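You operate a simulated robot arm through the tools that you are given. There is no shell and no other tool. Be economical: measure what you need, move in short steps, check, and stop when the job is done.

You run a simulated robot arm. Do the job below in one go: nothing can be reset, and whatever is moved stays where it is left.

JOB
Bolt down the blue washer with the last bolt from the block.
Fine: tighten it with the socket key from the upper drawer; put the key back in and shut the drawer. Where these are worked on the way, their far stop is far enough and under half their travel is too little: upper drawer.

Only the result counts: the job must be done as asked and must still hold three seconds after the hand-in. Knocking over, shifting, dropping, spilling or breaking anything else fails it.

ROBOT AND FRAMES
A 6-joint arm with a two-finger parallel gripper, fixed in place. Base frame: the origin is at the foot of the arm, x ahead of it, y to its left, z up; the work surface is at about z = 0.78. Lengths are in m, angles in degrees, forces in N, time in s.
With the tool pointing down near the work surface it reaches from about 0.24 to 0.64 m from the base axis. Its first joint turns from -66.0 to 66.0 degrees. Payload 2.7 kg.
The tool frame sits at the grasp point between the pads (the TCP): z along the fingers, y along the line on which they close. The tips reach 0.023 m beyond it. Largest opening 0.094 m; finger width 0.038, thickness 0.01; the body of the gripper, 0.054 by 0.096 m, starts 0.039 m behind the TCP.
Orientation is that of the tool frame in the base frame, as [roll, pitch, yaw] about the fixed x, y, z axes, in that order (R = Rz(yaw) Ry(pitch) Rx(roll)). With the fingers straight down and closing along the base's y, the tool's x points along the base's -x, its y along +y and its z along -z.

CONTROLS
- The arm moves only by the tool nudge_tool. Its arguments are lists of equal length, an entry for each row: "translation": the shift along the tool's x, y, z in m, a list of three; "dr": the turn, a rotation vector about the tool's x, y, z in degrees, a list of three. In form: {"translation": [[x, y, z], ...], "dr": [[wx, wy, wz], ...]}. A call has 1 to 20 rows; each row is the pose to reach, as a shift and turn from the pose commanded when the call began, along the tool's axes at that moment. "claw" is the opening, from 0 (shut) to 1 (fully open), set as the call begins (left out, the last holds). Each row takes 0.2 s and may step no farther than 0.05 m and 8.6 degrees from the row before; otherwise, or with a gripper value out of range, the whole call is refused. A pose out of reach is approached as far as the arm can. The call stops where the force on the tool passes 40 N (or 10 N more than at its start, if that is more) or the arm is blocked; 0.2 s more then pass. Each finger travels about 0.045 m/s and halts on what it meets, pressing with about 39 N; the grip force reading is that of the motor and also rises with nothing between the fingers. The clock runs only during rows and for 0.2 s after the last one: add rows that repeat a pose to give the fingers time. It gives the time, the measured TCP pose, the force on the tool (base axes), the opening and the grip force at its end, in the units of the frame above (readings bear some noise), with the torque about the TCP (base axes, N m) and any sound that the robot's microphone picked up.
- Cameras (640 x 400 px; columns grow to the right, rows downward): "scene" is fixed at [0.0533, -0.4176, 1.4053]; the picture's right is [0.93, -0.38, 0.00], its down [-0.21, -0.52, -0.83] and it looks along [0.31, 0.77, -0.56] (base axes); focal length 341 px, centre (320, 200). "wrist" rides on the gripper at [0.086, 0.016, -0.075] in the tool frame; the picture's right is [-0.18, 0.98, 0.00], its down [-0.58, -0.11, -0.81] and it looks along [-0.79, -0.15, 0.59] (tool axes); focal length 243 px, centre (320, 200).
- snapshot(camera): a new picture of that camera. No time passes.
- point_at(camera, pixels): for up to 12 pixels [column, row] of the newest picture of that camera ("zoom" is the newest enlarged one), the place [x, y, z] in the base frame of the surface seen there, good to about 0.003 m. No time passes.
- close_up(camera, box): a new picture of the part [left, top, right, bottom] of that camera's present view, enlarged. No time passes.
- close_job(): hands the job in; it is judged then, once.

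Keep the steps short. Do not move on a guess: measure, check each grasp and each placing, and mend mistakes. In all there are 80 turns and 54 pictures (those below and enlarged ones count). Leave the gripper open and the arm clear of the work at the hand-in unless told otherwise, and finish with a single line.

The tools are called after "Emit:" by a JSON object that holds its "api" and its "payload". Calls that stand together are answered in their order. nudge_tool: Moves the arm, as the interface text tells. Its arguments: {"type":"object","properties":{"translation":{"type":"array","items":{"type":"array","items":{"type":"number"}}},"dr":{"type":"array","items":{"type":"array","items":{"type":"number"}}},"claw":{"type":"number"}},"required":["translation","dr"]} The other tools are called the same way: snapshot (camera) takes a picture; point_at (camera, pixels) gives the place of the surface under pixels of a picture; close_up (camera, box) takes an enlarged picture of a part of a camera's view; close_job () hands the job in.

At the start:

```text
t: 0.0
eef_pos: [0.3465, 0.3082, 1.1565]
tool_rot: [179.9, 0.0, 179.9]
force: [-0.3, 0.3, -0.2]
ft_torque: [0.03, 0.03, 0.02]
grip_width: 0.0939
finger_force: 0.1
```

scene: 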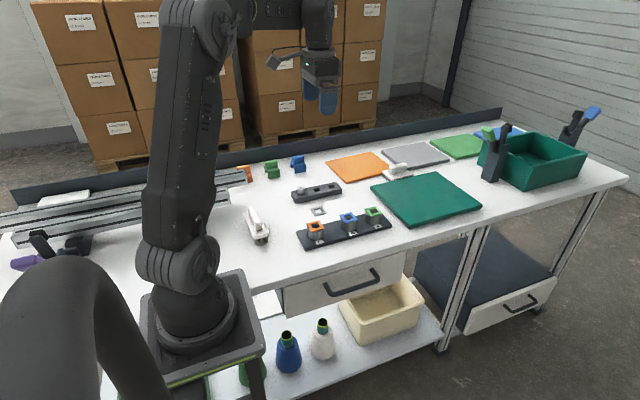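
wrist: 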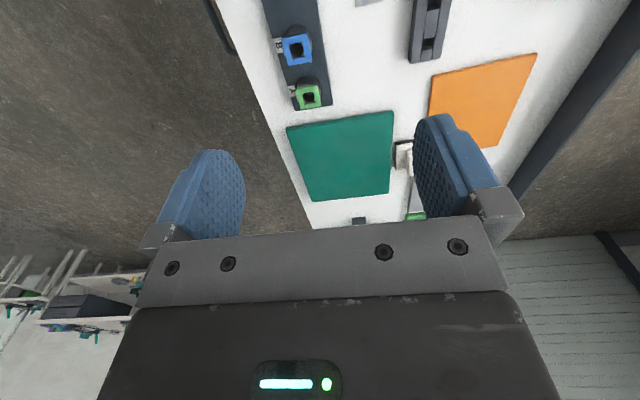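

I see a strip with orange, blue and green washers at around (345,230), a dark block at (317,193) and a drawer front at (345,285). I'll enlarge these areas.

Emit:
{"api": "close_up", "payload": {"camera": "scene", "box": [230, 150, 410, 262]}}

Emit:
{"api": "close_up", "payload": {"camera": "scene", "box": [230, 220, 470, 370]}}

```text
3.56 times, centred on (320, 206) of scene
```

zoom: 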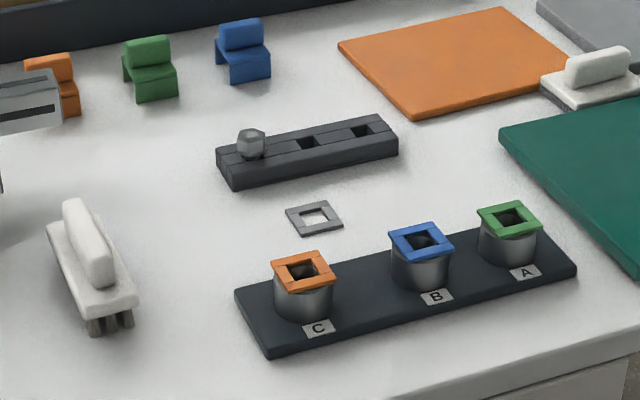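

```text
2.67 times, centred on (350, 295) of scene
```

zoom: 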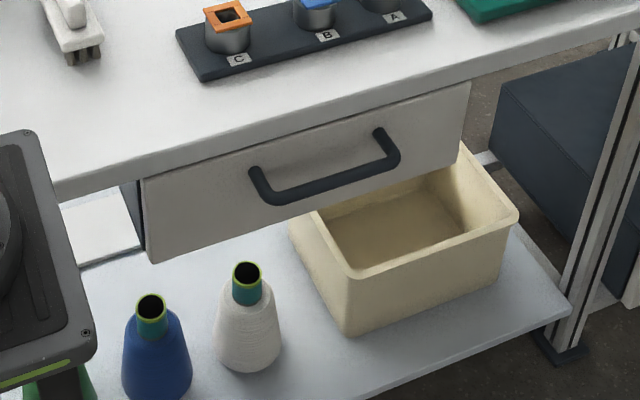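

I'll measure the drawer, handle, bolt, washers and block.

Emit:
{"api": "point_at", "payload": {"camera": "zoom", "pixels": [[262, 190], [325, 180], [388, 150], [255, 168], [380, 132], [150, 180], [465, 90], [150, 255], [60, 190], [460, 150], [110, 230], [320, 195]]}}

Emit:
{"api": "point_at", "payload": {"camera": "scene", "pixels": [[300, 188], [300, 195], [316, 191], [332, 186], [347, 216], [348, 219], [374, 210], [316, 228], [320, 210], [560, 300], [340, 240], [360, 350]]}}

```text
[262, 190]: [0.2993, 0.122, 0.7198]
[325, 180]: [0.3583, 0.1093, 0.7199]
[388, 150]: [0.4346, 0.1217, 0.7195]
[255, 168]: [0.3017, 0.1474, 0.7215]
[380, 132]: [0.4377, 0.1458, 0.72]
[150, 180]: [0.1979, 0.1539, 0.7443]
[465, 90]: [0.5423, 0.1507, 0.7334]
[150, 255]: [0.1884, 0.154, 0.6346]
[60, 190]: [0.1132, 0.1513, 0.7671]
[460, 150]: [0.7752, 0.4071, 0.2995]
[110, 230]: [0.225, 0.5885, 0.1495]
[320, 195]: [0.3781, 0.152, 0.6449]
```

```text
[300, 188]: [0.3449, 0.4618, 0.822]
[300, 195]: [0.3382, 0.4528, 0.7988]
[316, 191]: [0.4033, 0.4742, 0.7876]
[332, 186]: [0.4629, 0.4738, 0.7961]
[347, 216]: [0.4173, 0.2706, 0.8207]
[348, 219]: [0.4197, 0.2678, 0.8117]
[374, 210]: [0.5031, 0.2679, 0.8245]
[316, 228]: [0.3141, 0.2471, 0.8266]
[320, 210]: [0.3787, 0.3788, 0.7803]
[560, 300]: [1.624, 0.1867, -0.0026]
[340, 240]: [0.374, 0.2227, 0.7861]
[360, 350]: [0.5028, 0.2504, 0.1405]
```

The bolt head is near (0.345, 0.462, 0.822) and washer B near (0.418, 0.27, 0.823). The drawer handle bar sits at y≈0.11, z≈0.72. Next I move the open gripper above the bolt, high up, for a wrist view.

Emit:
{"api": "nudge_tool", "payload": {"translation": [[0, 0.026, 0.034], [0, 0.052, 0.068], [0, 0.078, 0.102], [0, 0.104, 0.136], [0, 0.13, 0.17], [0, 0.154, 0.2065], [0, 0.154, 0.2065]], "dr": [[0, 0, 0], [0, 0, 0], [0, 0, 0], [0, 0, 0], [0, 0, 0], [0, 0, 0], [0, 0, 0]], "claw": 1}}

Emit:
{"api": "snapshot", "payload": {"camera": "wrist"}}

Emit:
{"api": "close_up", "payload": {"camera": "scene", "box": [280, 172, 344, 212]}}

```text
t: 1.6
eef_pos: [0.3449, 0.4648, 0.9515]
tool_rot: [180.0, 0.1, -180.0]
force: [-0.2, 0.5, -0.9]
ft_torque: [-0.03, -0.02, 0.01]
grip_width: 0.0939
finger_force: 0.1
```

```text
49 pictures are left
```

wrist: 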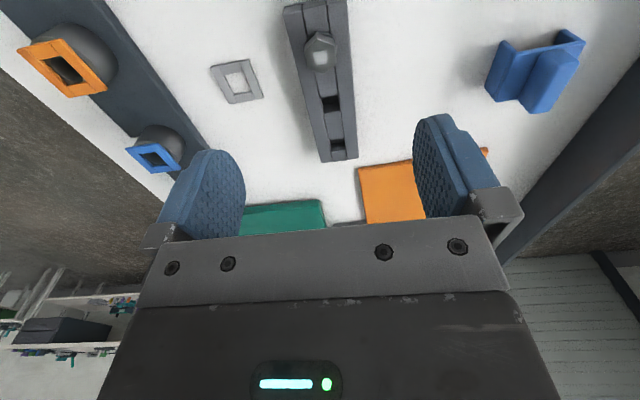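

```text
10.00 times, centred on (312, 192) of scene
```

zoom: 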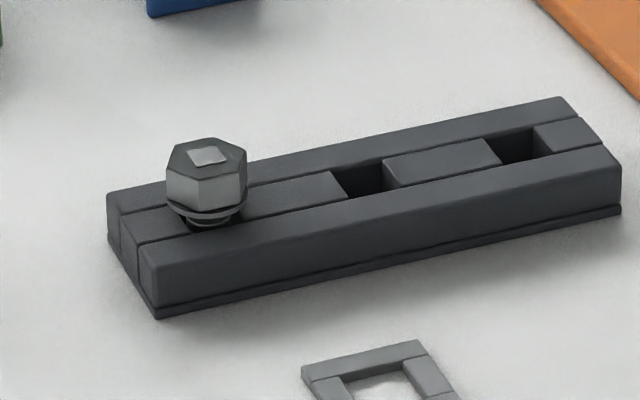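

The bolt has a hex head at wrist pixel (320,50). I'll measure the head, the block axis and the posts.

Emit:
{"api": "point_at", "payload": {"camera": "zoom", "pixels": [[207, 155], [178, 150], [240, 155], [205, 190], [205, 205], [170, 210], [545, 105], [120, 195], [600, 150], [150, 255], [365, 180], [515, 150]]}}

Emit:
{"api": "point_at", "payload": {"camera": "wrist", "pixels": [[319, 42], [320, 58], [306, 60], [334, 60], [320, 65], [296, 20], [343, 20], [345, 150], [326, 152], [332, 104], [237, 82], [152, 155]]}}

Emit:
{"api": "close_up", "payload": {"camera": "wrist", "box": [272, 0, 368, 60]}}

```text
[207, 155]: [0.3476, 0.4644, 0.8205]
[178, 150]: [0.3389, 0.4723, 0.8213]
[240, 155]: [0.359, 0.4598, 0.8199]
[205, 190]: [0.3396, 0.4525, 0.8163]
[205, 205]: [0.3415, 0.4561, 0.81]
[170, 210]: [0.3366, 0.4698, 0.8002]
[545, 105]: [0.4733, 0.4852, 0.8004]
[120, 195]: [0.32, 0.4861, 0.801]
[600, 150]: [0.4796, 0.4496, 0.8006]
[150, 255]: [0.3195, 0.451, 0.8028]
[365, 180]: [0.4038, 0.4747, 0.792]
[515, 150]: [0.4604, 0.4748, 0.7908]
```

```text
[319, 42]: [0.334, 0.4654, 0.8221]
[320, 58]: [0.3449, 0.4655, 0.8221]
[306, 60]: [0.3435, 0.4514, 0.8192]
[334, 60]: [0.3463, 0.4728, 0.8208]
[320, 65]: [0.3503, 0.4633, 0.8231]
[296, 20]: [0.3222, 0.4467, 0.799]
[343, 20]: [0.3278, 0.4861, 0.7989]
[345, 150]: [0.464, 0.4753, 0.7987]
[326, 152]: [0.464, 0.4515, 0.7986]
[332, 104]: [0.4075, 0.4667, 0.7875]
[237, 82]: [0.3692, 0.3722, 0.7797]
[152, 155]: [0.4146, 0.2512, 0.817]
```

```text
6.67 times, centred on (320, 30) of wrist
```

zoom: 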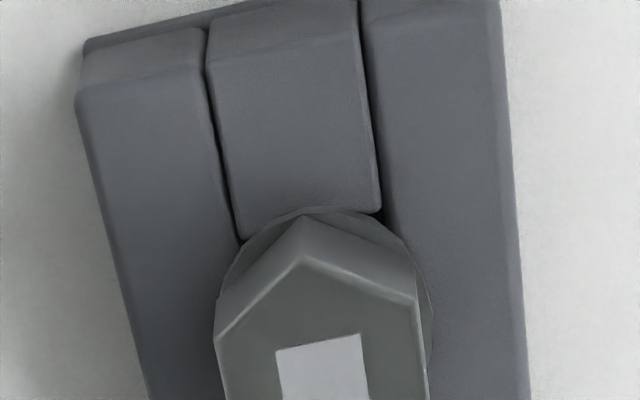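

The hex flats face ±y, so the current orientation fits. The head centre is about (0.3465, 0.465), with its top at z 0.821 and the block top at 0.80. I go down to TCP z≈0.83 with the fingers still open.

Emit:
{"api": "nudge_tool", "payload": {"translation": [[-0.0016, 0, 0.04], [-0.0016, 0, 0.08], [-0.0016, 0, 0.11], [-0.0016, 0, 0.1215], [-0.0016, 0, 0.1215]], "dr": [[0, 0, 0], [0, 0, 0], [0, 0, 0], [0, 0, 0], [0, 0, 0]]}}

Emit:
{"api": "close_up", "payload": {"camera": "scene", "box": [264, 147, 360, 207]}}

Emit:
{"api": "snapshot", "payload": {"camera": "wrist"}}

```text
t: 2.8
eef_pos: [0.3484, 0.4636, 0.8306]
tool_rot: [179.9, 0.0, -180.0]
force: [0.8, -0.4, 0.6]
ft_torque: [-0.01, 0.02, 0.0]
grip_width: 0.0937
finger_force: 0.1
```

```text
6.67 times, centred on (312, 177) of scene
```

zoom: 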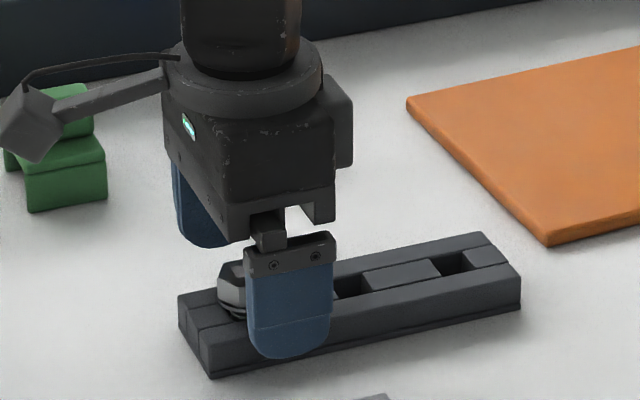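

```text
45 pictures are left
```

wrist: 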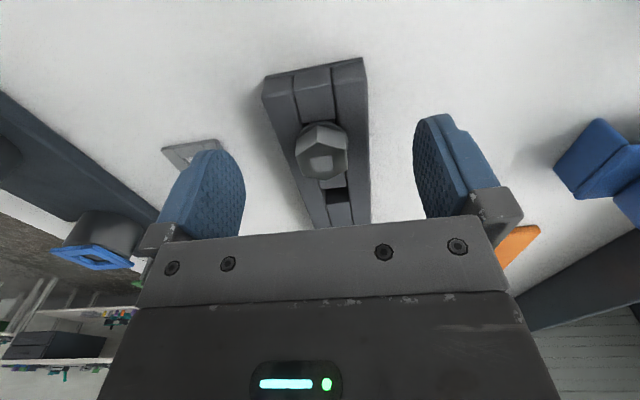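

The bolt is centred between the fingers at wrist pixel (321,155), and the tips are clear of the block. Now I close on the head.

Emit:
{"api": "nudge_tool", "payload": {"translation": [[0, 0, 0], [0, 0, 0], [0, 0, 0], [0, 0, 0], [0, 0, 0], [0, 0, 0]], "dr": [[0, 0, 0], [0, 0, 0], [0, 0, 0], [0, 0, 0], [0, 0, 0], [0, 0, 0]], "claw": 0}}

Emit:
{"api": "close_up", "payload": {"camera": "wrist", "box": [224, 60, 416, 180]}}

```text
t: 4.2
eef_pos: [0.3476, 0.462, 0.8314]
tool_rot: [179.8, 0.0, 179.9]
force: [1.0, -0.4, 0.8]
ft_torque: [0.01, 0.0, 0.02]
grip_width: 0.023
finger_force: 38.8
```

```text
3.33 times, centred on (320, 120) of wrist
```

zoom: 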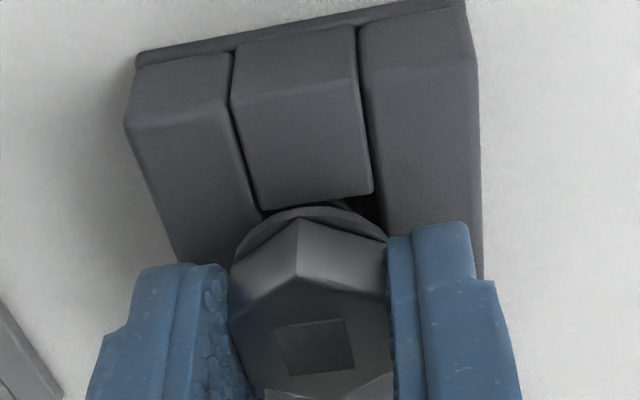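

The grip is on the flats at 23 mm. I lift straight up and check that the block stays put.

Emit:
{"api": "nudge_tool", "payload": {"translation": [[0, 0, -0.01], [0, 0, -0.03], [0, 0, -0.06], [0, 0, -0.1], [0, 0, -0.13], [0, 0, -0.13]], "dr": [[0, 0, 0], [0, 0, 0], [0, 0, 0], [0, 0, 0], [0, 0, 0], [0, 0, 0]]}}

Emit:
{"api": "snapshot", "payload": {"camera": "scene"}}

Emit:
{"api": "snapshot", "payload": {"camera": "wrist"}}

```text
t: 5.6
eef_pos: [0.3472, 0.4633, 0.9583]
tool_rot: [179.9, -0.1, -179.9]
force: [-0.6, 1.6, -1.3]
ft_torque: [0.07, 0.01, 0.02]
grip_width: 0.0231
finger_force: 39.5
```

```text
43 pictures are left
```

scene: 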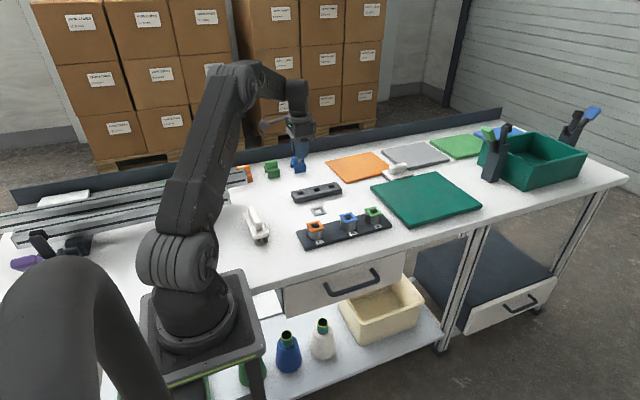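

```text
42 pictures are left
```

wrist: 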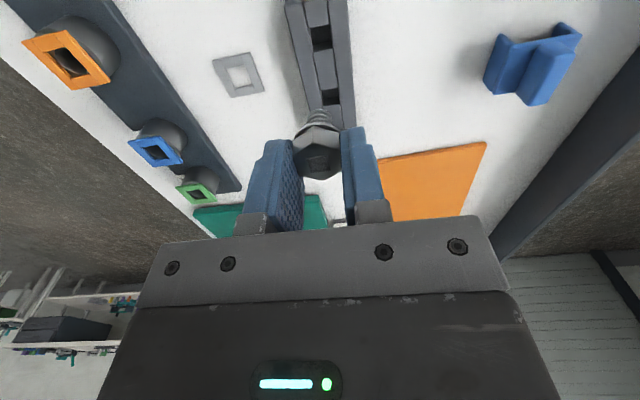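

The bolt is out and the block is undisturbed. I'll enlarge the bolt and washer B to measure shank length and the hole centre.

Emit:
{"api": "close_up", "payload": {"camera": "scene", "box": [276, 125, 324, 155]}}

Emit:
{"api": "close_up", "payload": {"camera": "scene", "box": [328, 206, 368, 231]}}

Emit:
{"api": "point_at", "payload": {"camera": "zoom", "pixels": [[200, 130], [345, 85], [430, 165], [280, 225], [255, 145], [335, 120], [395, 160], [305, 190], [320, 250], [330, 60], [310, 170], [220, 130]]}}

```text
13.33 times, centred on (300, 140) of scene
```

zoom: 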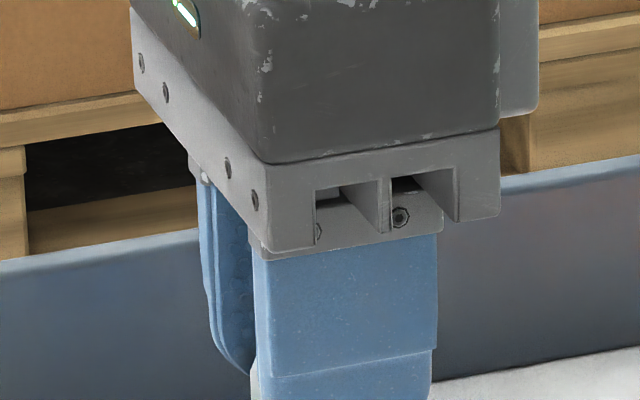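

```text
16.00 times, centred on (348, 218) of scene
```

zoom: 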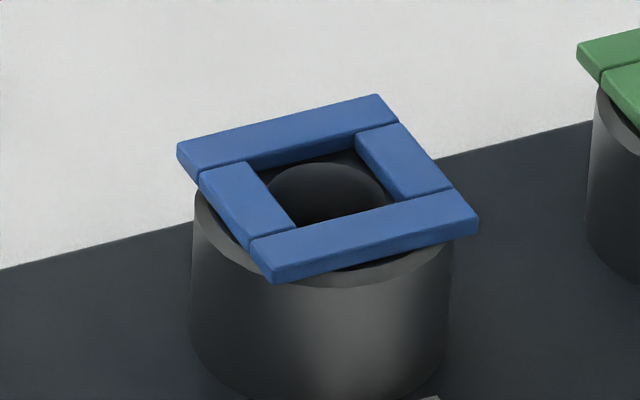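

```text
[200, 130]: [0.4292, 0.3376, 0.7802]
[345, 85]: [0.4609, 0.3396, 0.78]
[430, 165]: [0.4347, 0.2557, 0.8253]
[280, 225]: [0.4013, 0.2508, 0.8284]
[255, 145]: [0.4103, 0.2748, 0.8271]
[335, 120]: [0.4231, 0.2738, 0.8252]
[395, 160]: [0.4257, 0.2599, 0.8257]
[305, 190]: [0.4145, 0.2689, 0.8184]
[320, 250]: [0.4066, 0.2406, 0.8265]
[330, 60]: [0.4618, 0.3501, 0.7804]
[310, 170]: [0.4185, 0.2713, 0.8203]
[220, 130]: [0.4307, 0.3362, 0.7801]
```

I'll measure the washer corners and hole edges precisely.

Emit:
{"api": "point_at", "payload": {"camera": "zoom", "pixels": [[184, 146], [374, 100], [470, 214], [275, 262], [250, 165], [352, 142], [400, 195], [298, 224], [205, 190], [445, 240], [330, 350], [325, 205]]}}

Emit:
{"api": "close_up", "payload": {"camera": "wrist", "box": [112, 105, 208, 165]}}

Emit:
{"api": "point_at", "payload": {"camera": "wrist", "pixels": [[318, 130], [318, 120], [318, 112], [318, 145], [318, 105]]}}

```text
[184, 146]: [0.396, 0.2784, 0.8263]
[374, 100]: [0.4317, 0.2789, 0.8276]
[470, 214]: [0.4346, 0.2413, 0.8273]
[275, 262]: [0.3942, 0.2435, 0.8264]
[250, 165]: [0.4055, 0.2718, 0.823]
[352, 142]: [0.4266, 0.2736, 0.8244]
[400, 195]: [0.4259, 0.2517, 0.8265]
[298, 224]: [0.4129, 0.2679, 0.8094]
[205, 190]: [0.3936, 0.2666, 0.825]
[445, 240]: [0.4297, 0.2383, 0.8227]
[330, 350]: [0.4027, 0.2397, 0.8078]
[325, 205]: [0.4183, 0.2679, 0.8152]
```

```text
6.67 times, centred on (160, 135) of wrist
```

zoom: 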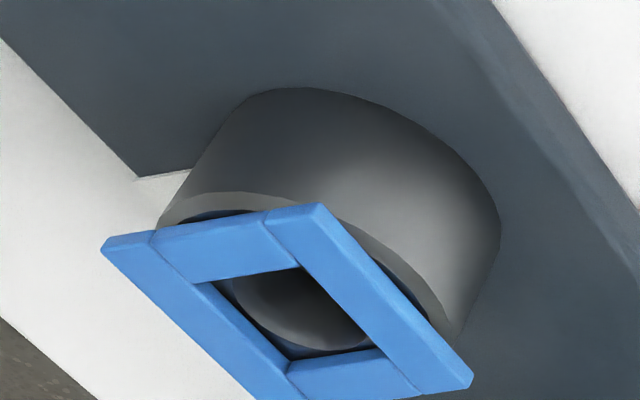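

```text
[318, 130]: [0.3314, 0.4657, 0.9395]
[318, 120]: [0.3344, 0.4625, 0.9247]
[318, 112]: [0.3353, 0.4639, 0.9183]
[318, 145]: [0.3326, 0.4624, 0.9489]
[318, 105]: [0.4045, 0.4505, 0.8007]
```

Washer B's centre is about (0.414, 0.2605) with its top at z 0.827. The bolt tip is about 0.042 below the TCP. I move above the post and look again.

Emit:
{"api": "nudge_tool", "payload": {"translation": [[-0.013, -0.0405, 0], [-0.026, -0.081, 0], [-0.0395, -0.1215, 0], [-0.053, -0.162, 0], [-0.0663, -0.2025, 0], [-0.0663, -0.2025, 0.038], [-0.0663, -0.2025, 0.038]], "dr": [[0, 0, 0], [0, 0, 0], [0, 0, 0], [0, 0, 0], [0, 0, 0], [0, 0, 0], [0, 0, 0]]}}

Emit:
{"api": "snapshot", "payload": {"camera": "wrist"}}

Emit:
{"api": "close_up", "payload": {"camera": "scene", "box": [308, 177, 388, 227]}}

```text
t: 7.2
eef_pos: [0.4166, 0.2595, 0.9219]
tool_rot: [179.9, -0.1, -180.0]
force: [0.1, -0.2, -0.7]
ft_torque: [0.01, -0.02, 0.03]
grip_width: 0.0231
finger_force: 39.1
```

```text
38 pictures are left
```

wrist: 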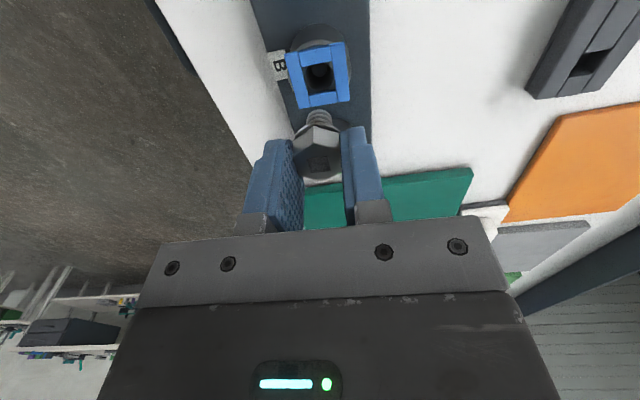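

```text
8.00 times, centred on (348, 202) of scene
```

zoom: 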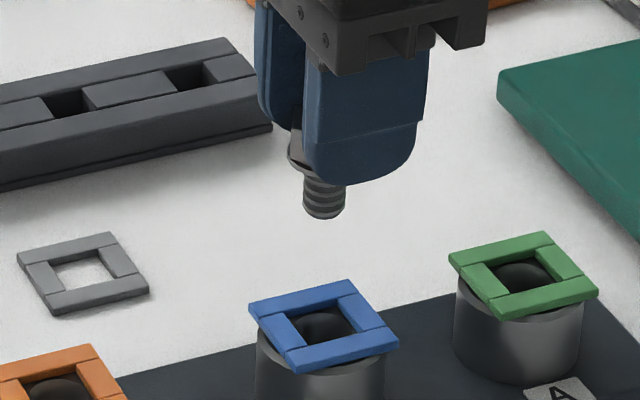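

Let me measure where the bolt tip is relative to the washer hole.

Emit:
{"api": "point_at", "payload": {"camera": "zoom", "pixels": [[324, 213], [324, 200], [310, 212], [338, 212], [295, 155], [258, 305], [345, 285], [392, 345], [300, 365], [325, 190]]}}

Emit:
{"api": "point_at", "payload": {"camera": "wrist", "pixels": [[290, 53], [343, 44], [349, 99], [303, 106], [319, 115], [318, 122], [317, 140], [318, 165]]}}

Emit:
{"api": "close_up", "payload": {"camera": "wrist", "box": [240, 30, 400, 130]}}

```text
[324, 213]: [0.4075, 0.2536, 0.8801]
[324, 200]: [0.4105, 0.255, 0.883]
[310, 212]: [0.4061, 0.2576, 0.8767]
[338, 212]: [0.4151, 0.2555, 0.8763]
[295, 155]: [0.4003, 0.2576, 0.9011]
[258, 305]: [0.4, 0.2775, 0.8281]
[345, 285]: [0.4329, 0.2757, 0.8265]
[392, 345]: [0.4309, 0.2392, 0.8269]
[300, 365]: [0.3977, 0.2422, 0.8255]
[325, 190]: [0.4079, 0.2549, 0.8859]
```

```text
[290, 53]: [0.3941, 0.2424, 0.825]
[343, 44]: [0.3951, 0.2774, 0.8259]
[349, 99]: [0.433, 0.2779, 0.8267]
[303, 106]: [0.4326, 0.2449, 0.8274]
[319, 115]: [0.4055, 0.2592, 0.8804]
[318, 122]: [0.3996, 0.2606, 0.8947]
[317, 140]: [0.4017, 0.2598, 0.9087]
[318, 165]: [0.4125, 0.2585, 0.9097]
```

```text
4.00 times, centred on (320, 80) of wrist
```

zoom: 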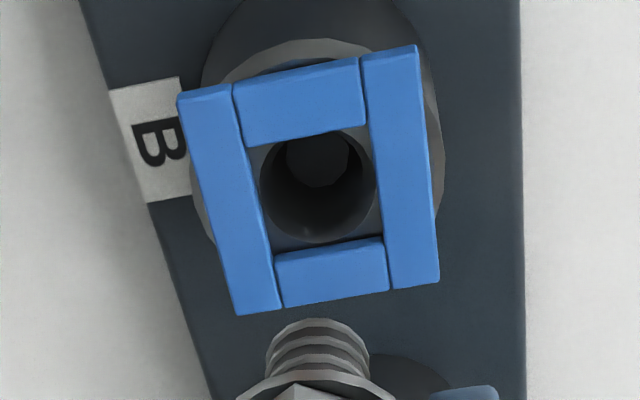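

The washer hole centre is (0.414, 0.260) and the bolt axis is about (0.412, 0.2595), so I shift x by +0.002 and lower in small rows.

Emit:
{"api": "nudge_tool", "payload": {"translation": [[-0.002, 0.0005, 0.02], [-0.002, 0.0005, 0.035], [-0.002, 0.0005, 0.045], [-0.002, 0.0005, 0.05], [-0.002, 0.0005, 0.054], [-0.002, 0.0005, 0.054]], "dr": [[0, 0, 0], [0, 0, 0], [0, 0, 0], [0, 0, 0], [0, 0, 0], [0, 0, 0]]}}

Emit:
{"api": "close_up", "payload": {"camera": "scene", "box": [316, 190, 380, 230]}}

Emit:
{"api": "close_up", "payload": {"camera": "wrist", "box": [240, 50, 400, 150]}}

```text
t: 8.6
eef_pos: [0.416, 0.2621, 0.8692]
tool_rot: [179.9, 0.0, 180.0]
force: [1.1, 0.8, -0.7]
ft_torque: [0.02, -0.03, -0.02]
grip_width: 0.0229
finger_force: 38.8
```

```text
10.00 times, centred on (348, 210) of scene
```

zoom: 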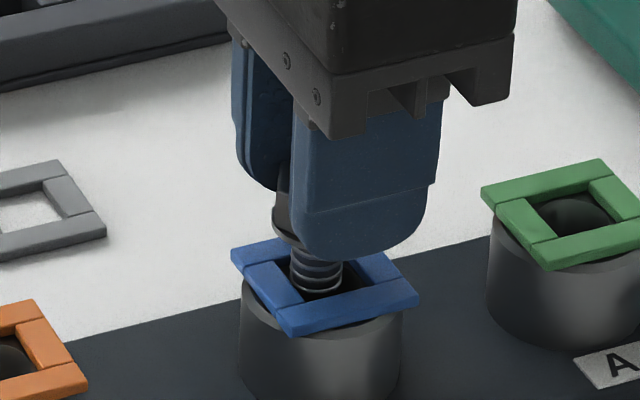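

```text
4.00 times, centred on (320, 100) of wrist
```

zoom: 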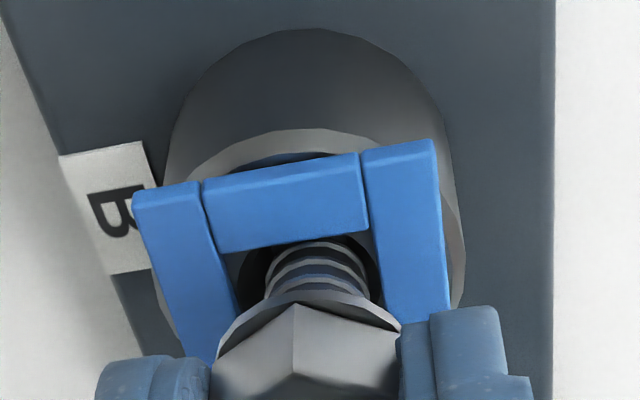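

The tip has entered the hole, only slightly to +y. I continue down in small steps until contact.

Emit:
{"api": "nudge_tool", "payload": {"translation": [[0, -0.001, 0.003], [0, -0.001, 0.006], [0, -0.001, 0.009], [0, -0.001, 0.011], [0, -0.001, 0.011]], "dr": [[0, 0, 0], [0, 0, 0], [0, 0, 0], [0, 0, 0], [0, 0, 0]]}}

Emit:
{"api": "close_up", "payload": {"camera": "scene", "box": [316, 190, 380, 230]}}

```text
t: 9.8
eef_pos: [0.4165, 0.2603, 0.8579]
tool_rot: [179.8, 0.2, 179.9]
force: [-5.1, -6.3, 27.7]
ft_torque: [-0.1, 0.19, 0.0]
grip_width: 0.0233
finger_force: 39.0
```

```text
10.00 times, centred on (348, 210) of scene
```

zoom: 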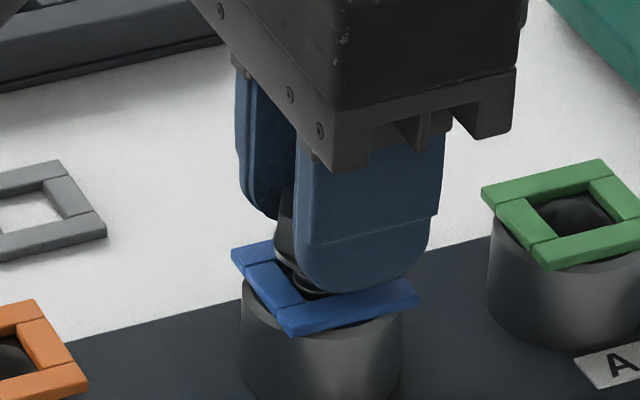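

There is contact of 28 N with the flange still about 3 mm above the washer and lateral forces of (-5,-6). I ease up, shift slightly to -x/-y and press again gently.

Emit:
{"api": "nudge_tool", "payload": {"translation": [[0, 0, -0.002], [0.0012, -0.0012, -0.002], [0.0012, -0.0012, 0.0], [0.0012, -0.0012, 0.001], [0.0012, -0.0012, 0.001]], "dr": [[0, 0, 0], [0, 0, 0], [0, 0, 0], [0, 0, 0], [0, 0, 0]]}}

Emit:
{"api": "close_up", "payload": {"camera": "wrist", "box": [240, 50, 400, 150]}}

```text
t: 11.0
eef_pos: [0.4172, 0.2579, 0.8588]
tool_rot: [179.7, 0.3, 179.9]
force: [7.8, -0.9, 26.5]
ft_torque: [0.0, -0.06, -0.02]
grip_width: 0.0228
finger_force: 38.7
```

```text
4.00 times, centred on (320, 100) of wrist
```

zoom: 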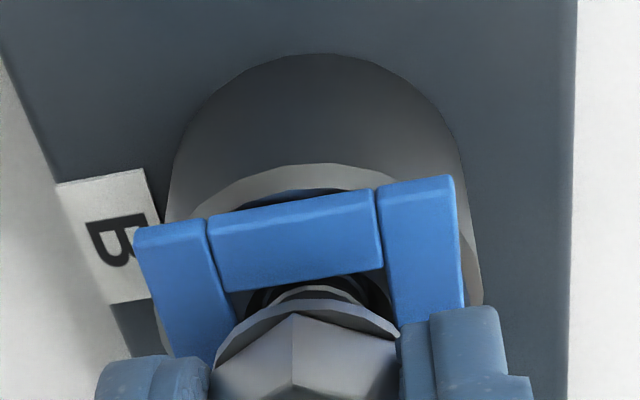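

The stop stays at the same height, so the bolt tip probably rests on the thread start. I relieve the load and open to about 45% to see whether it stands by itself.

Emit:
{"api": "nudge_tool", "payload": {"translation": [[-0.0006, 0.0006, -0.0022], [-0.0006, 0.0006, -0.0022], [-0.0006, 0.0006, -0.0022]], "dr": [[0, 0, 0], [0, 0, 0], [0, 0, 0]]}}

Emit:
{"api": "nudge_tool", "payload": {"translation": [[0, 0, 0], [0, 0, 0], [0, 0, 0], [0, 0, 0]], "dr": [[0, 0, 0], [0, 0, 0], [0, 0, 0], [0, 0, 0]], "claw": 0.6}}

Emit:
{"api": "close_up", "payload": {"camera": "wrist", "box": [240, 50, 400, 150]}}

```text
t: 11.8
eef_pos: [0.4169, 0.2585, 0.8591]
tool_rot: [179.9, 0.0, -179.9]
force: [13.4, 2.1, 11.5]
ft_torque: [0.06, -0.95, -0.01]
grip_width: 0.023
finger_force: 38.8
```

```text
t: 12.8
eef_pos: [0.4154, 0.2595, 0.8582]
tool_rot: [179.9, 0.0, -180.0]
force: [-0.2, 0.1, -0.4]
ft_torque: [0.01, -0.02, 0.04]
grip_width: 0.0564
finger_force: 0.1
```

```text
4.00 times, centred on (320, 100) of wrist
```

zoom: 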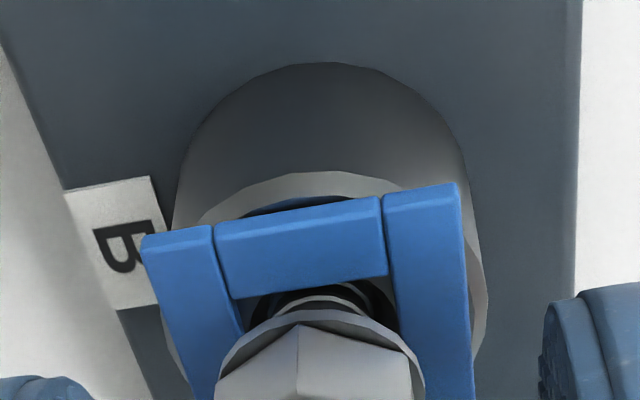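

The bolt stands by itself. I rise clear and inspect it.

Emit:
{"api": "nudge_tool", "payload": {"translation": [[0, 0, -0.03], [0, 0, -0.07], [0, 0, -0.1], [0, 0, -0.1]], "dr": [[0, 0, 0], [0, 0, 0], [0, 0, 0], [0, 0, 0]], "claw": 1}}

Emit:
{"api": "close_up", "payload": {"camera": "scene", "box": [316, 195, 380, 235]}}

Emit:
{"api": "point_at", "payload": {"camera": "zoom", "pixels": [[300, 170], [320, 160], [350, 180], [318, 195], [310, 150]]}}

```text
t: 13.8
eef_pos: [0.4131, 0.2591, 0.9587]
tool_rot: [179.9, 0.0, -180.0]
force: [1.0, -0.2, 0.3]
ft_torque: [-0.01, -0.01, -0.01]
grip_width: 0.0943
finger_force: 0.0
```

```text
10.00 times, centred on (348, 215) of scene
```

zoom: 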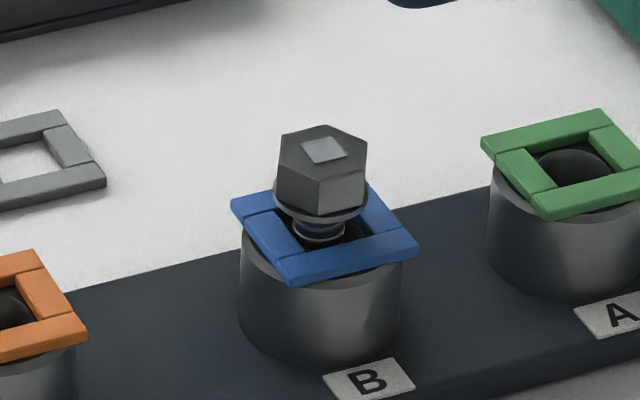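

```text
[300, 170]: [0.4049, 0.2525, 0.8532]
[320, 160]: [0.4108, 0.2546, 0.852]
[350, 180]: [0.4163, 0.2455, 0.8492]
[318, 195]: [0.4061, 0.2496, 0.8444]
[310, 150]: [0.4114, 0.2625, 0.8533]
```

The bolt stands upright in post B with the flange about 5 mm above the washer. Next is the drawer, so I enlarge the handle to get its exact geometry.

Emit:
{"api": "close_up", "payload": {"camera": "scene", "box": [310, 255, 390, 305]}}

Emit:
{"api": "point_at", "payload": {"camera": "zoom", "pixels": [[300, 285], [300, 295], [300, 305], [300, 315], [300, 325], [90, 290], [90, 310], [540, 200], [545, 220], [480, 110], [495, 130], [300, 230]]}}

```text
8.00 times, centred on (350, 280) of scene
```

zoom: 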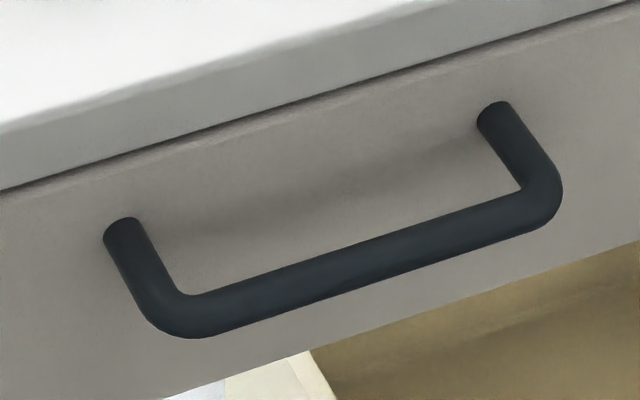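

```text
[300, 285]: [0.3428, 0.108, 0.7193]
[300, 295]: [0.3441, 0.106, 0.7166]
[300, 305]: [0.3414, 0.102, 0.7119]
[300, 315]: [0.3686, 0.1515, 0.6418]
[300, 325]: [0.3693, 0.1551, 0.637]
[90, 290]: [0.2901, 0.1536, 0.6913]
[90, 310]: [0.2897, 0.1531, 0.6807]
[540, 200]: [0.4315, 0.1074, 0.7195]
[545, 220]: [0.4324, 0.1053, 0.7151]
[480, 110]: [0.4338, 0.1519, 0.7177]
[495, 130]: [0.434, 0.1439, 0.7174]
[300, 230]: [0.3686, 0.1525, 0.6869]
```

Handle bar: round, about 12 mm, centre about (0.368, 0.110, 0.714), and the drawer front is at y 0.152. I'll grip it with the tool tilted 40° toward +y so the gripper body clears the bench edge. First I move to a tilted pose in front of and above the handle, claw partly open.

Emit:
{"api": "nudge_tool", "payload": {"translation": [[0.009, -0.041, 0.0], [0.018, -0.083, 0.01], [0.028, -0.124, 0.03], [0.037, -0.166, 0.05], [0.047, -0.207, 0.078], [0.047, -0.207, 0.078]], "dr": [[-8, 0, 0], [-16, 0, 0], [-24, 0, 0], [-32, 0, 0], [-40, 0, 0], [-40, 0, 0]], "claw": 0.36}}

Emit:
{"api": "snapshot", "payload": {"camera": "scene"}}

```text
refused: row 5 steps farther than a row can; nothing moved
```

```text
28 pictures are left
```

scene: 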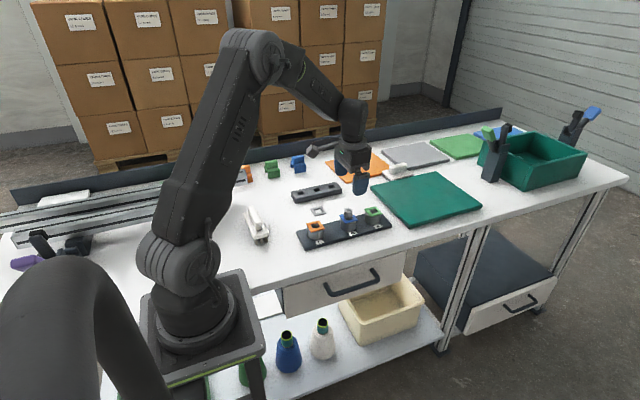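

That was refused for too large a step. I retry with evenly spaced rows.

Emit:
{"api": "nudge_tool", "payload": {"translation": [[0.008, -0.034, 0.0], [0.016, -0.069, 0.01], [0.024, -0.103, 0.025], [0.032, -0.138, 0.04], [0.04, -0.172, 0.058], [0.047, -0.207, 0.078], [0.047, -0.207, 0.078]], "dr": [[-7, 0, 0], [-14, 0, 0], [-21, 0, 0], [-28, 0, 0], [-34, 0, 0], [-40, 0, 0], [-40, 0, 0]], "claw": 0.36}}

```text
t: 15.4
eef_pos: [0.3668, 0.0506, 0.8767]
tool_rot: [139.8, 0.1, -180.0]
force: [-0.3, -0.2, -0.5]
ft_torque: [-0.01, 0.01, 0.02]
grip_width: 0.0336
finger_force: 0.0
```

Tilted as planned. I lower to the approach line and advance to about 2 cm short of the handle.

Emit:
{"api": "nudge_tool", "payload": {"translation": [[0, -0.03, 0.036], [0, -0.0594, 0.0729], [0, -0.0594, 0.105], [0, -0.0594, 0.132], [0, -0.0594, 0.132]], "dr": [[0, 0, 0], [0, 0, 0], [0, 0, 0], [0, 0, 0], [0, 0, 0]]}}

Emit:
{"api": "close_up", "payload": {"camera": "scene", "box": [270, 225, 430, 325]}}

Emit:
{"api": "snapshot", "payload": {"camera": "wrist"}}

```text
t: 16.6
eef_pos: [0.3683, 0.0913, 0.7396]
tool_rot: [139.9, 0.0, -180.0]
force: [-0.6, -0.8, -0.1]
ft_torque: [-0.01, -0.04, 0.0]
grip_width: 0.034
finger_force: 0.0
```

```text
4.00 times, centred on (350, 275) of scene
```

zoom: 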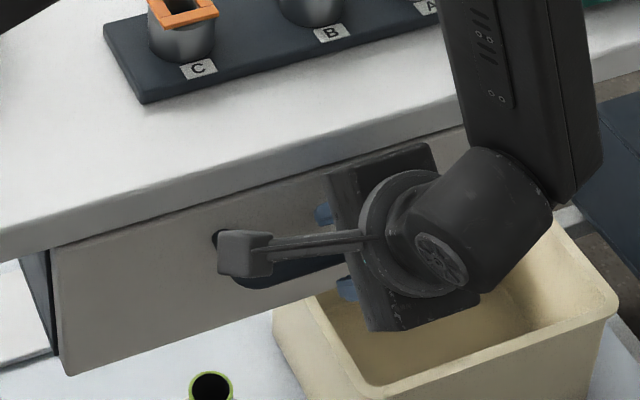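

```text
26 pictures are left
```

wrist: 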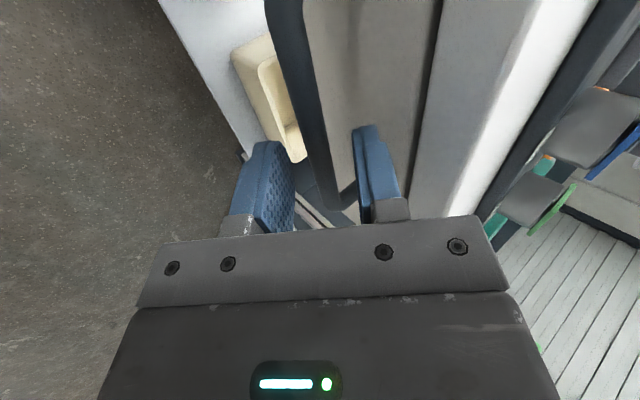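

The bar lies between the fingers. I advance the last 2 cm and then close.

Emit:
{"api": "nudge_tool", "payload": {"translation": [[0, 0, 0.012], [0, 0, 0.022], [0, 0, 0.022]], "dr": [[0, 0, 0], [0, 0, 0], [0, 0, 0]]}}

Emit:
{"api": "nudge_tool", "payload": {"translation": [[0, 0, 0], [0, 0, 0], [0, 0, 0], [0, 0, 0]], "dr": [[0, 0, 0], [0, 0, 0], [0, 0, 0], [0, 0, 0]], "claw": 0}}

```text
t: 17.4
eef_pos: [0.3683, 0.1054, 0.7231]
tool_rot: [139.9, 0.1, -179.9]
force: [0.5, -0.2, 0.1]
ft_torque: [0.01, -0.02, -0.01]
grip_width: 0.0337
finger_force: 0.0
```

```text
t: 18.4
eef_pos: [0.3683, 0.1036, 0.7226]
tool_rot: [140.2, 0.0, 179.8]
force: [3.1, -13.6, -23.6]
ft_torque: [-0.18, 0.41, -0.93]
grip_width: 0.0135
finger_force: 45.0
```

The bar is gripped at 13.5 mm, with a side force along -tool y. I relieve it with a 2 mm shift and start pulling in -y.

Emit:
{"api": "nudge_tool", "payload": {"translation": [[0, -0.002, 0], [0, -0.0173, -0.0129], [0, -0.0326, -0.0257], [0, -0.0479, -0.0386], [0, -0.0479, -0.0386]], "dr": [[0, 0, 0], [0, 0, 0], [0, 0, 0], [0, 0, 0], [0, 0, 0]]}}

```text
t: 19.6
eef_pos: [0.3675, 0.0444, 0.7221]
tool_rot: [139.9, -0.2, -179.9]
force: [-7.9, 0.3, -7.7]
ft_torque: [-0.02, 0.5, -1.24]
grip_width: 0.0136
finger_force: 45.6
```

The drawer is following, having moved about 6 cm. I keep pulling.

Emit:
{"api": "nudge_tool", "payload": {"translation": [[0, -0.0245, -0.0193], [0, -0.049, -0.0386], [0, -0.0735, -0.0579], [0, -0.0919, -0.0772], [0, -0.0919, -0.0772]], "dr": [[0, 0, 0], [0, 0, 0], [0, 0, 0], [0, 0, 0], [0, 0, 0]]}}

Emit:
{"api": "snapshot", "payload": {"camera": "scene"}}

```text
t: 20.2
eef_pos: [0.3681, -0.008, 0.7225]
tool_rot: [139.2, -0.3, 179.9]
force: [-5.5, -0.2, 6.3]
ft_torque: [0.06, -0.21, -1.0]
grip_width: 0.0139
finger_force: 44.7
stopped in row 2: the force on the tool passed its limit at 44 N (the readings are from after the stop); the commanded pose is now the measured one
```

```text
25 pictures are left
```

scene: 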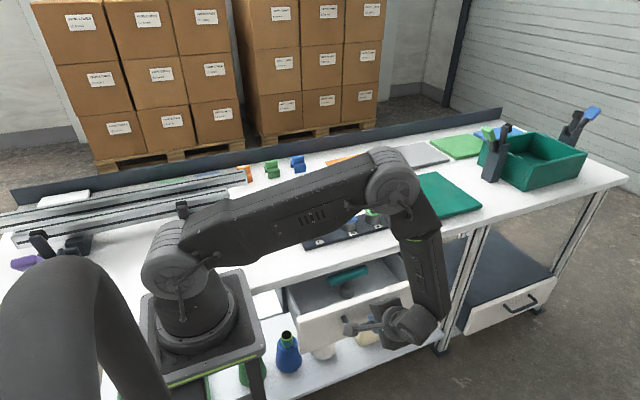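

It has opened about 11 cm and stopped at 44 N. A key with a teal handle is visible at (348,278). I test whether this is the far stop with a small further pull.

Emit:
{"api": "nudge_tool", "payload": {"translation": [[0, -0.0038, -0.0032], [0, -0.0077, -0.0064], [0, -0.0153, -0.0129], [0, -0.0153, -0.0129]], "dr": [[0, 0, 0], [0, 0, 0], [0, 0, 0], [0, 0, 0]]}}

```text
t: 21.2
eef_pos: [0.3688, -0.0276, 0.7215]
tool_rot: [139.4, -0.2, -179.9]
force: [-3.9, 0.4, -5.0]
ft_torque: [-0.08, 0.25, -1.5]
grip_width: 0.0137
finger_force: 45.0
```

That wasn't the stop. I continue with slower steps.

Emit:
{"api": "nudge_tool", "payload": {"translation": [[0, -0.0077, -0.0064], [0, -0.0153, -0.0129], [0, -0.023, -0.0193], [0, -0.0306, -0.0257], [0, -0.0383, -0.0321], [0, -0.046, -0.0386], [0, -0.0536, -0.045], [0, -0.0613, -0.0514], [0, -0.0613, -0.0514]], "dr": [[0, 0, 0], [0, 0, 0], [0, 0, 0], [0, 0, 0], [0, 0, 0], [0, 0, 0], [0, 0, 0], [0, 0, 0], [0, 0, 0]]}}

```text
t: 23.2
eef_pos: [0.3682, -0.1096, 0.7219]
tool_rot: [139.3, -0.1, -179.8]
force: [-11.6, -0.2, 25.4]
ft_torque: [0.17, 1.37, -0.93]
grip_width: 0.0138
finger_force: 45.7
```

Travel is now 21 cm with the tool pressing slightly downward. I add a 1.5 mm lift and continue.

Emit:
{"api": "nudge_tool", "payload": {"translation": [[0, 0.001, -0.0011], [0, -0.0067, -0.0075], [0, -0.0143, -0.014], [0, -0.022, -0.0204], [0, -0.0296, -0.0268], [0, -0.0373, -0.0332], [0, -0.0373, -0.0332]], "dr": [[0, 0, 0], [0, 0, 0], [0, 0, 0], [0, 0, 0], [0, 0, 0], [0, 0, 0], [0, 0, 0]]}}

Emit:
{"api": "snapshot", "payload": {"camera": "scene"}}

```text
t: 24.8
eef_pos: [0.3682, -0.1573, 0.7216]
tool_rot: [139.1, -0.2, -179.8]
force: [-16.9, 0.8, 30.9]
ft_torque: [0.22, 1.12, -1.03]
grip_width: 0.0136
finger_force: 45.2
```

```text
24 pictures are left
```

scene: 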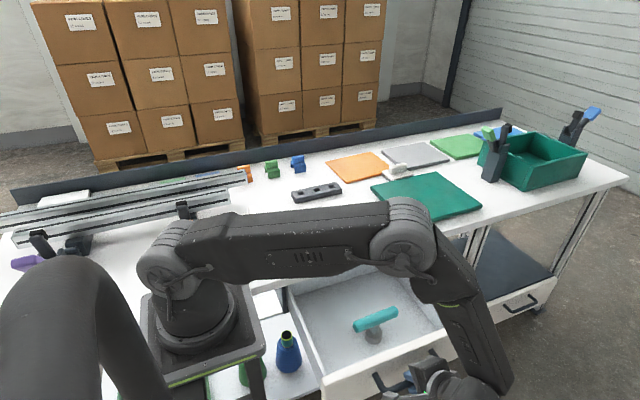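

The drawer is open 26 cm and the teal T-key is visible at (375,318). I relieve the load, release the handle, and back off along the tool axis.

Emit:
{"api": "nudge_tool", "payload": {"translation": [[0.0015, 0.0012, -0.0014], [0.0015, 0.0012, -0.0014]], "dr": [[0, 0, 0], [0, 0, 0]]}}

Emit:
{"api": "nudge_tool", "payload": {"translation": [[0, 0, 0], [0, 0, 0], [0, 0, 0]], "dr": [[0, 0, 0], [0, 0, 0], [0, 0, 0]], "claw": 0.4}}

Emit:
{"api": "nudge_tool", "payload": {"translation": [[0, 0, -0.03], [0, 0, -0.06], [0, 0.02, -0.09], [0, 0.04, -0.12], [0, 0.06, -0.16], [0, 0.06, -0.16]], "dr": [[0, 0, 0], [0, 0, 0], [0, 0, 0], [0, 0, 0], [0, 0, 0], [0, 0, 0]]}}

```text
t: 25.4
eef_pos: [0.368, -0.158, 0.7219]
tool_rot: [139.5, 0.0, -180.0]
force: [10.9, 1.1, -10.7]
ft_torque: [0.04, 1.86, -0.27]
grip_width: 0.0139
finger_force: 45.4
```

```text
t: 26.2
eef_pos: [0.3672, -0.1577, 0.7226]
tool_rot: [139.4, -0.1, -179.9]
force: [-0.6, 0.6, 1.1]
ft_torque: [0.0, -0.03, 0.0]
grip_width: 0.0377
finger_force: 0.1
```

```text
t: 27.6
eef_pos: [0.3682, -0.2155, 0.8832]
tool_rot: [139.5, -0.1, -179.9]
force: [-0.6, -0.4, 0.0]
ft_torque: [-0.01, -0.01, 0.01]
grip_width: 0.0374
finger_force: 0.0
```

I straighten the tool to vertical while rising, then look at the key.

Emit:
{"api": "nudge_tool", "payload": {"translation": [[0, 0.026, -0.0043], [0, 0.052, -0.0087], [0, 0.077, -0.013], [0, 0.103, -0.0173], [0, 0.128, -0.0217], [0, 0.154, -0.026], [0, 0.154, -0.026]], "dr": [[7, 0, 0], [14, 0, 0], [21, 0, 0], [28, 0, 0], [34.5, 0, 0], [40.5, 0, 0], [40.5, 0, 0]], "claw": 1}}

Emit:
{"api": "snapshot", "payload": {"camera": "wrist"}}

Emit:
{"api": "close_up", "payload": {"camera": "scene", "box": [310, 280, 438, 360]}}

```text
t: 29.2
eef_pos: [0.3676, -0.1173, 1.0033]
tool_rot: [179.8, 0.0, -179.8]
force: [0.6, -0.1, 0.4]
ft_torque: [-0.02, -0.03, -0.03]
grip_width: 0.0939
finger_force: 0.2
```

```text
23 pictures are left
```

wrist: 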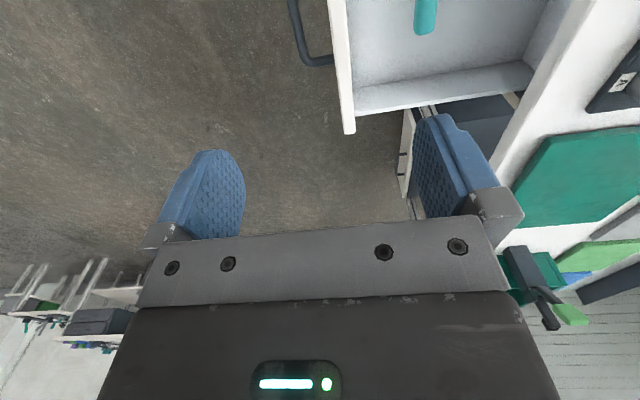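

```text
5.00 times, centred on (374, 320) of scene
```

zoom: 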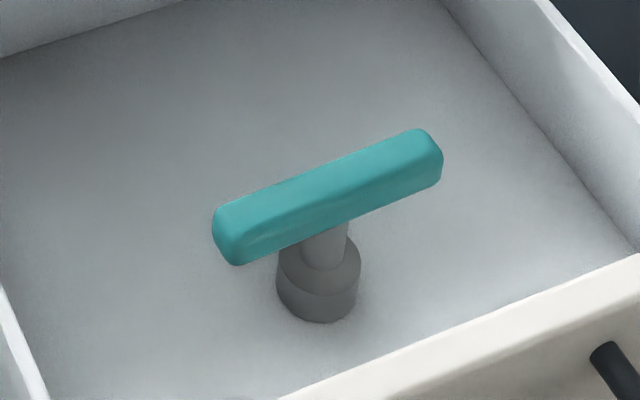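

The T-key stands upright in the drawer with its teal bar about along x. I measure it.

Emit:
{"api": "point_at", "payload": {"camera": "zoom", "pixels": [[225, 205], [430, 133], [325, 172], [330, 195], [240, 255], [436, 180], [318, 300], [320, 250], [230, 330], [560, 290], [320, 320], [335, 240]]}}

Emit:
{"api": "point_at", "payload": {"camera": "scene", "pixels": [[320, 375], [440, 330], [295, 300], [310, 340], [285, 290], [400, 290]]}}

```text
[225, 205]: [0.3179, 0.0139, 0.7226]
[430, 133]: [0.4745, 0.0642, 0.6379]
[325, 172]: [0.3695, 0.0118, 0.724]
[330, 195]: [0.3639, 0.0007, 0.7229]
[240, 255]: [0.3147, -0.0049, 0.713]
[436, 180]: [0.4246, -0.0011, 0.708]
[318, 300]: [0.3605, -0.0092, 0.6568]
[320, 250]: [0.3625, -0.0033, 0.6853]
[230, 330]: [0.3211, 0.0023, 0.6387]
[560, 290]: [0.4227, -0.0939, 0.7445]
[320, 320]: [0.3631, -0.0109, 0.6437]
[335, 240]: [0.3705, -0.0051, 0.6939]
```

```text
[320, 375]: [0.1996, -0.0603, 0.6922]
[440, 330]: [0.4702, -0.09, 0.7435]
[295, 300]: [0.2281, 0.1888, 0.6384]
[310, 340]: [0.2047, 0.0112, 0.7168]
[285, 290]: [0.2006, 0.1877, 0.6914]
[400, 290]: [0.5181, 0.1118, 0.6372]
```

Key: bar from x 0.315 to 0.424 at y≈0.004, z 0.705–0.724, with the socket on the drawer floor. I move over it and descend to z≈0.715, fingers open.

Emit:
{"api": "nudge_tool", "payload": {"translation": [[0, 0.03, 0.035], [0, 0.06, 0.07], [0, 0.09, 0.105], [0, 0.1215, 0.14], [0, 0.1215, 0.18], [0, 0.1215, 0.22], [0, 0.1215, 0.22]], "dr": [[0, 0, 0], [0, 0, 0], [0, 0, 0], [0, 0, 0], [0, 0, 0], [0, 0, 0], [0, 0, 0]]}}

Emit:
{"api": "snapshot", "payload": {"camera": "wrist"}}

Emit:
{"api": "point_at", "payload": {"camera": "wrist", "pixels": [[320, 90], [320, 110], [320, 130]]}}

```text
t: 30.8
eef_pos: [0.3665, 0.0082, 0.7833]
tool_rot: [179.7, -0.1, -179.9]
force: [0.6, -0.3, 0.0]
ft_torque: [0.02, 0.0, -0.01]
grip_width: 0.0941
finger_force: 0.1
```

```text
21 pictures are left
```

wrist: 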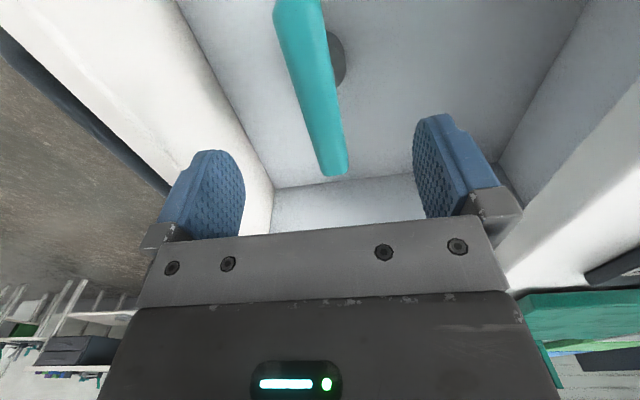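

```text
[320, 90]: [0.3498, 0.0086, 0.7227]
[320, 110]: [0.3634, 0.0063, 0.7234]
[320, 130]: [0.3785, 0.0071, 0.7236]
```

I check the bar's yaw and centre line from the wrist view before closing.

Emit:
{"api": "point_at", "payload": {"camera": "wrist", "pixels": [[283, 30], [320, 30], [306, 100], [332, 100], [318, 150], [341, 150], [300, 20], [330, 155]]}}

```text
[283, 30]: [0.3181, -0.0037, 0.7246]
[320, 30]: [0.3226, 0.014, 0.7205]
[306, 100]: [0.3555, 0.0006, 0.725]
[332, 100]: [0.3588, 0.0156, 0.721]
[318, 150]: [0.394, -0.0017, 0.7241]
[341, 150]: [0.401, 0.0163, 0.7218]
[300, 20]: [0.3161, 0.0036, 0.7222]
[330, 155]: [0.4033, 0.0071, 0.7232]
```

The bar is centred at y≈0.0065 and aligned within about 2°. I descend and grip.

Emit:
{"api": "nudge_tool", "payload": {"translation": [[-0.0015, -0.0015, 0.03], [-0.0015, -0.0015, 0.055], [-0.0015, -0.0015, 0.068], [-0.0015, -0.0015, 0.068]], "dr": [[0, 0, 0], [0, 0, 0], [0, 0, 0], [0, 0, 0]]}}

Emit:
{"api": "nudge_tool", "payload": {"translation": [[0, 0, 0], [0, 0, 0], [0, 0, 0], [0, 0, 0], [0, 0, 0], [0, 0, 0]], "dr": [[0, 0, 0], [0, 0, 0], [0, 0, 0], [0, 0, 0], [0, 0, 0], [0, 0, 0]], "claw": 0}}

```text
t: 31.8
eef_pos: [0.3674, 0.0051, 0.7168]
tool_rot: [179.9, -0.1, -179.9]
force: [0.8, -0.4, -0.3]
ft_torque: [-0.02, 0.02, 0.01]
grip_width: 0.0939
finger_force: 0.1
```

```text
t: 33.2
eef_pos: [0.3678, 0.0038, 0.7153]
tool_rot: [179.9, -0.1, -179.7]
force: [0.8, 0.8, -0.1]
ft_torque: [-0.01, -0.03, 0.01]
grip_width: 0.0236
finger_force: 39.2
```

The key is gripped (23.6 mm, 39 N). I lift straight up and check it.

Emit:
{"api": "nudge_tool", "payload": {"translation": [[0, 0, -0.02], [0, 0, -0.06], [0, 0, -0.1], [0, 0, -0.145], [0, 0, -0.19], [0, 0, -0.235], [0, 0, -0.265], [0, 0, -0.265]], "dr": [[0, 0, 0], [0, 0, 0], [0, 0, 0], [0, 0, 0], [0, 0, 0], [0, 0, 0], [0, 0, 0], [0, 0, 0]]}}

Emit:
{"api": "snapshot", "payload": {"camera": "scene"}}

```text
t: 35.0
eef_pos: [0.3706, 0.0023, 0.98]
tool_rot: [179.8, -0.1, -179.9]
force: [-0.1, -0.1, -1.8]
ft_torque: [0.01, 0.03, -0.02]
grip_width: 0.0235
finger_force: 39.2
```

```text
20 pictures are left
```

scene: 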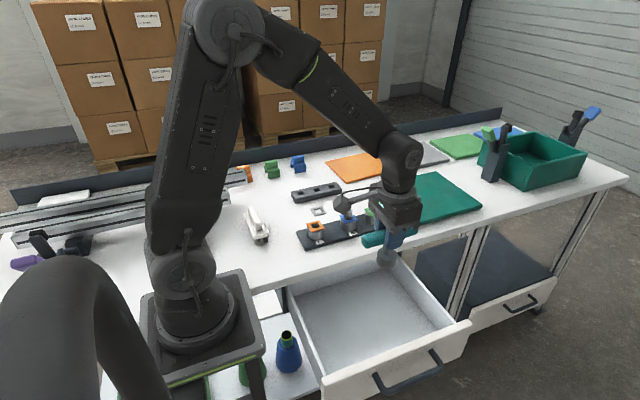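

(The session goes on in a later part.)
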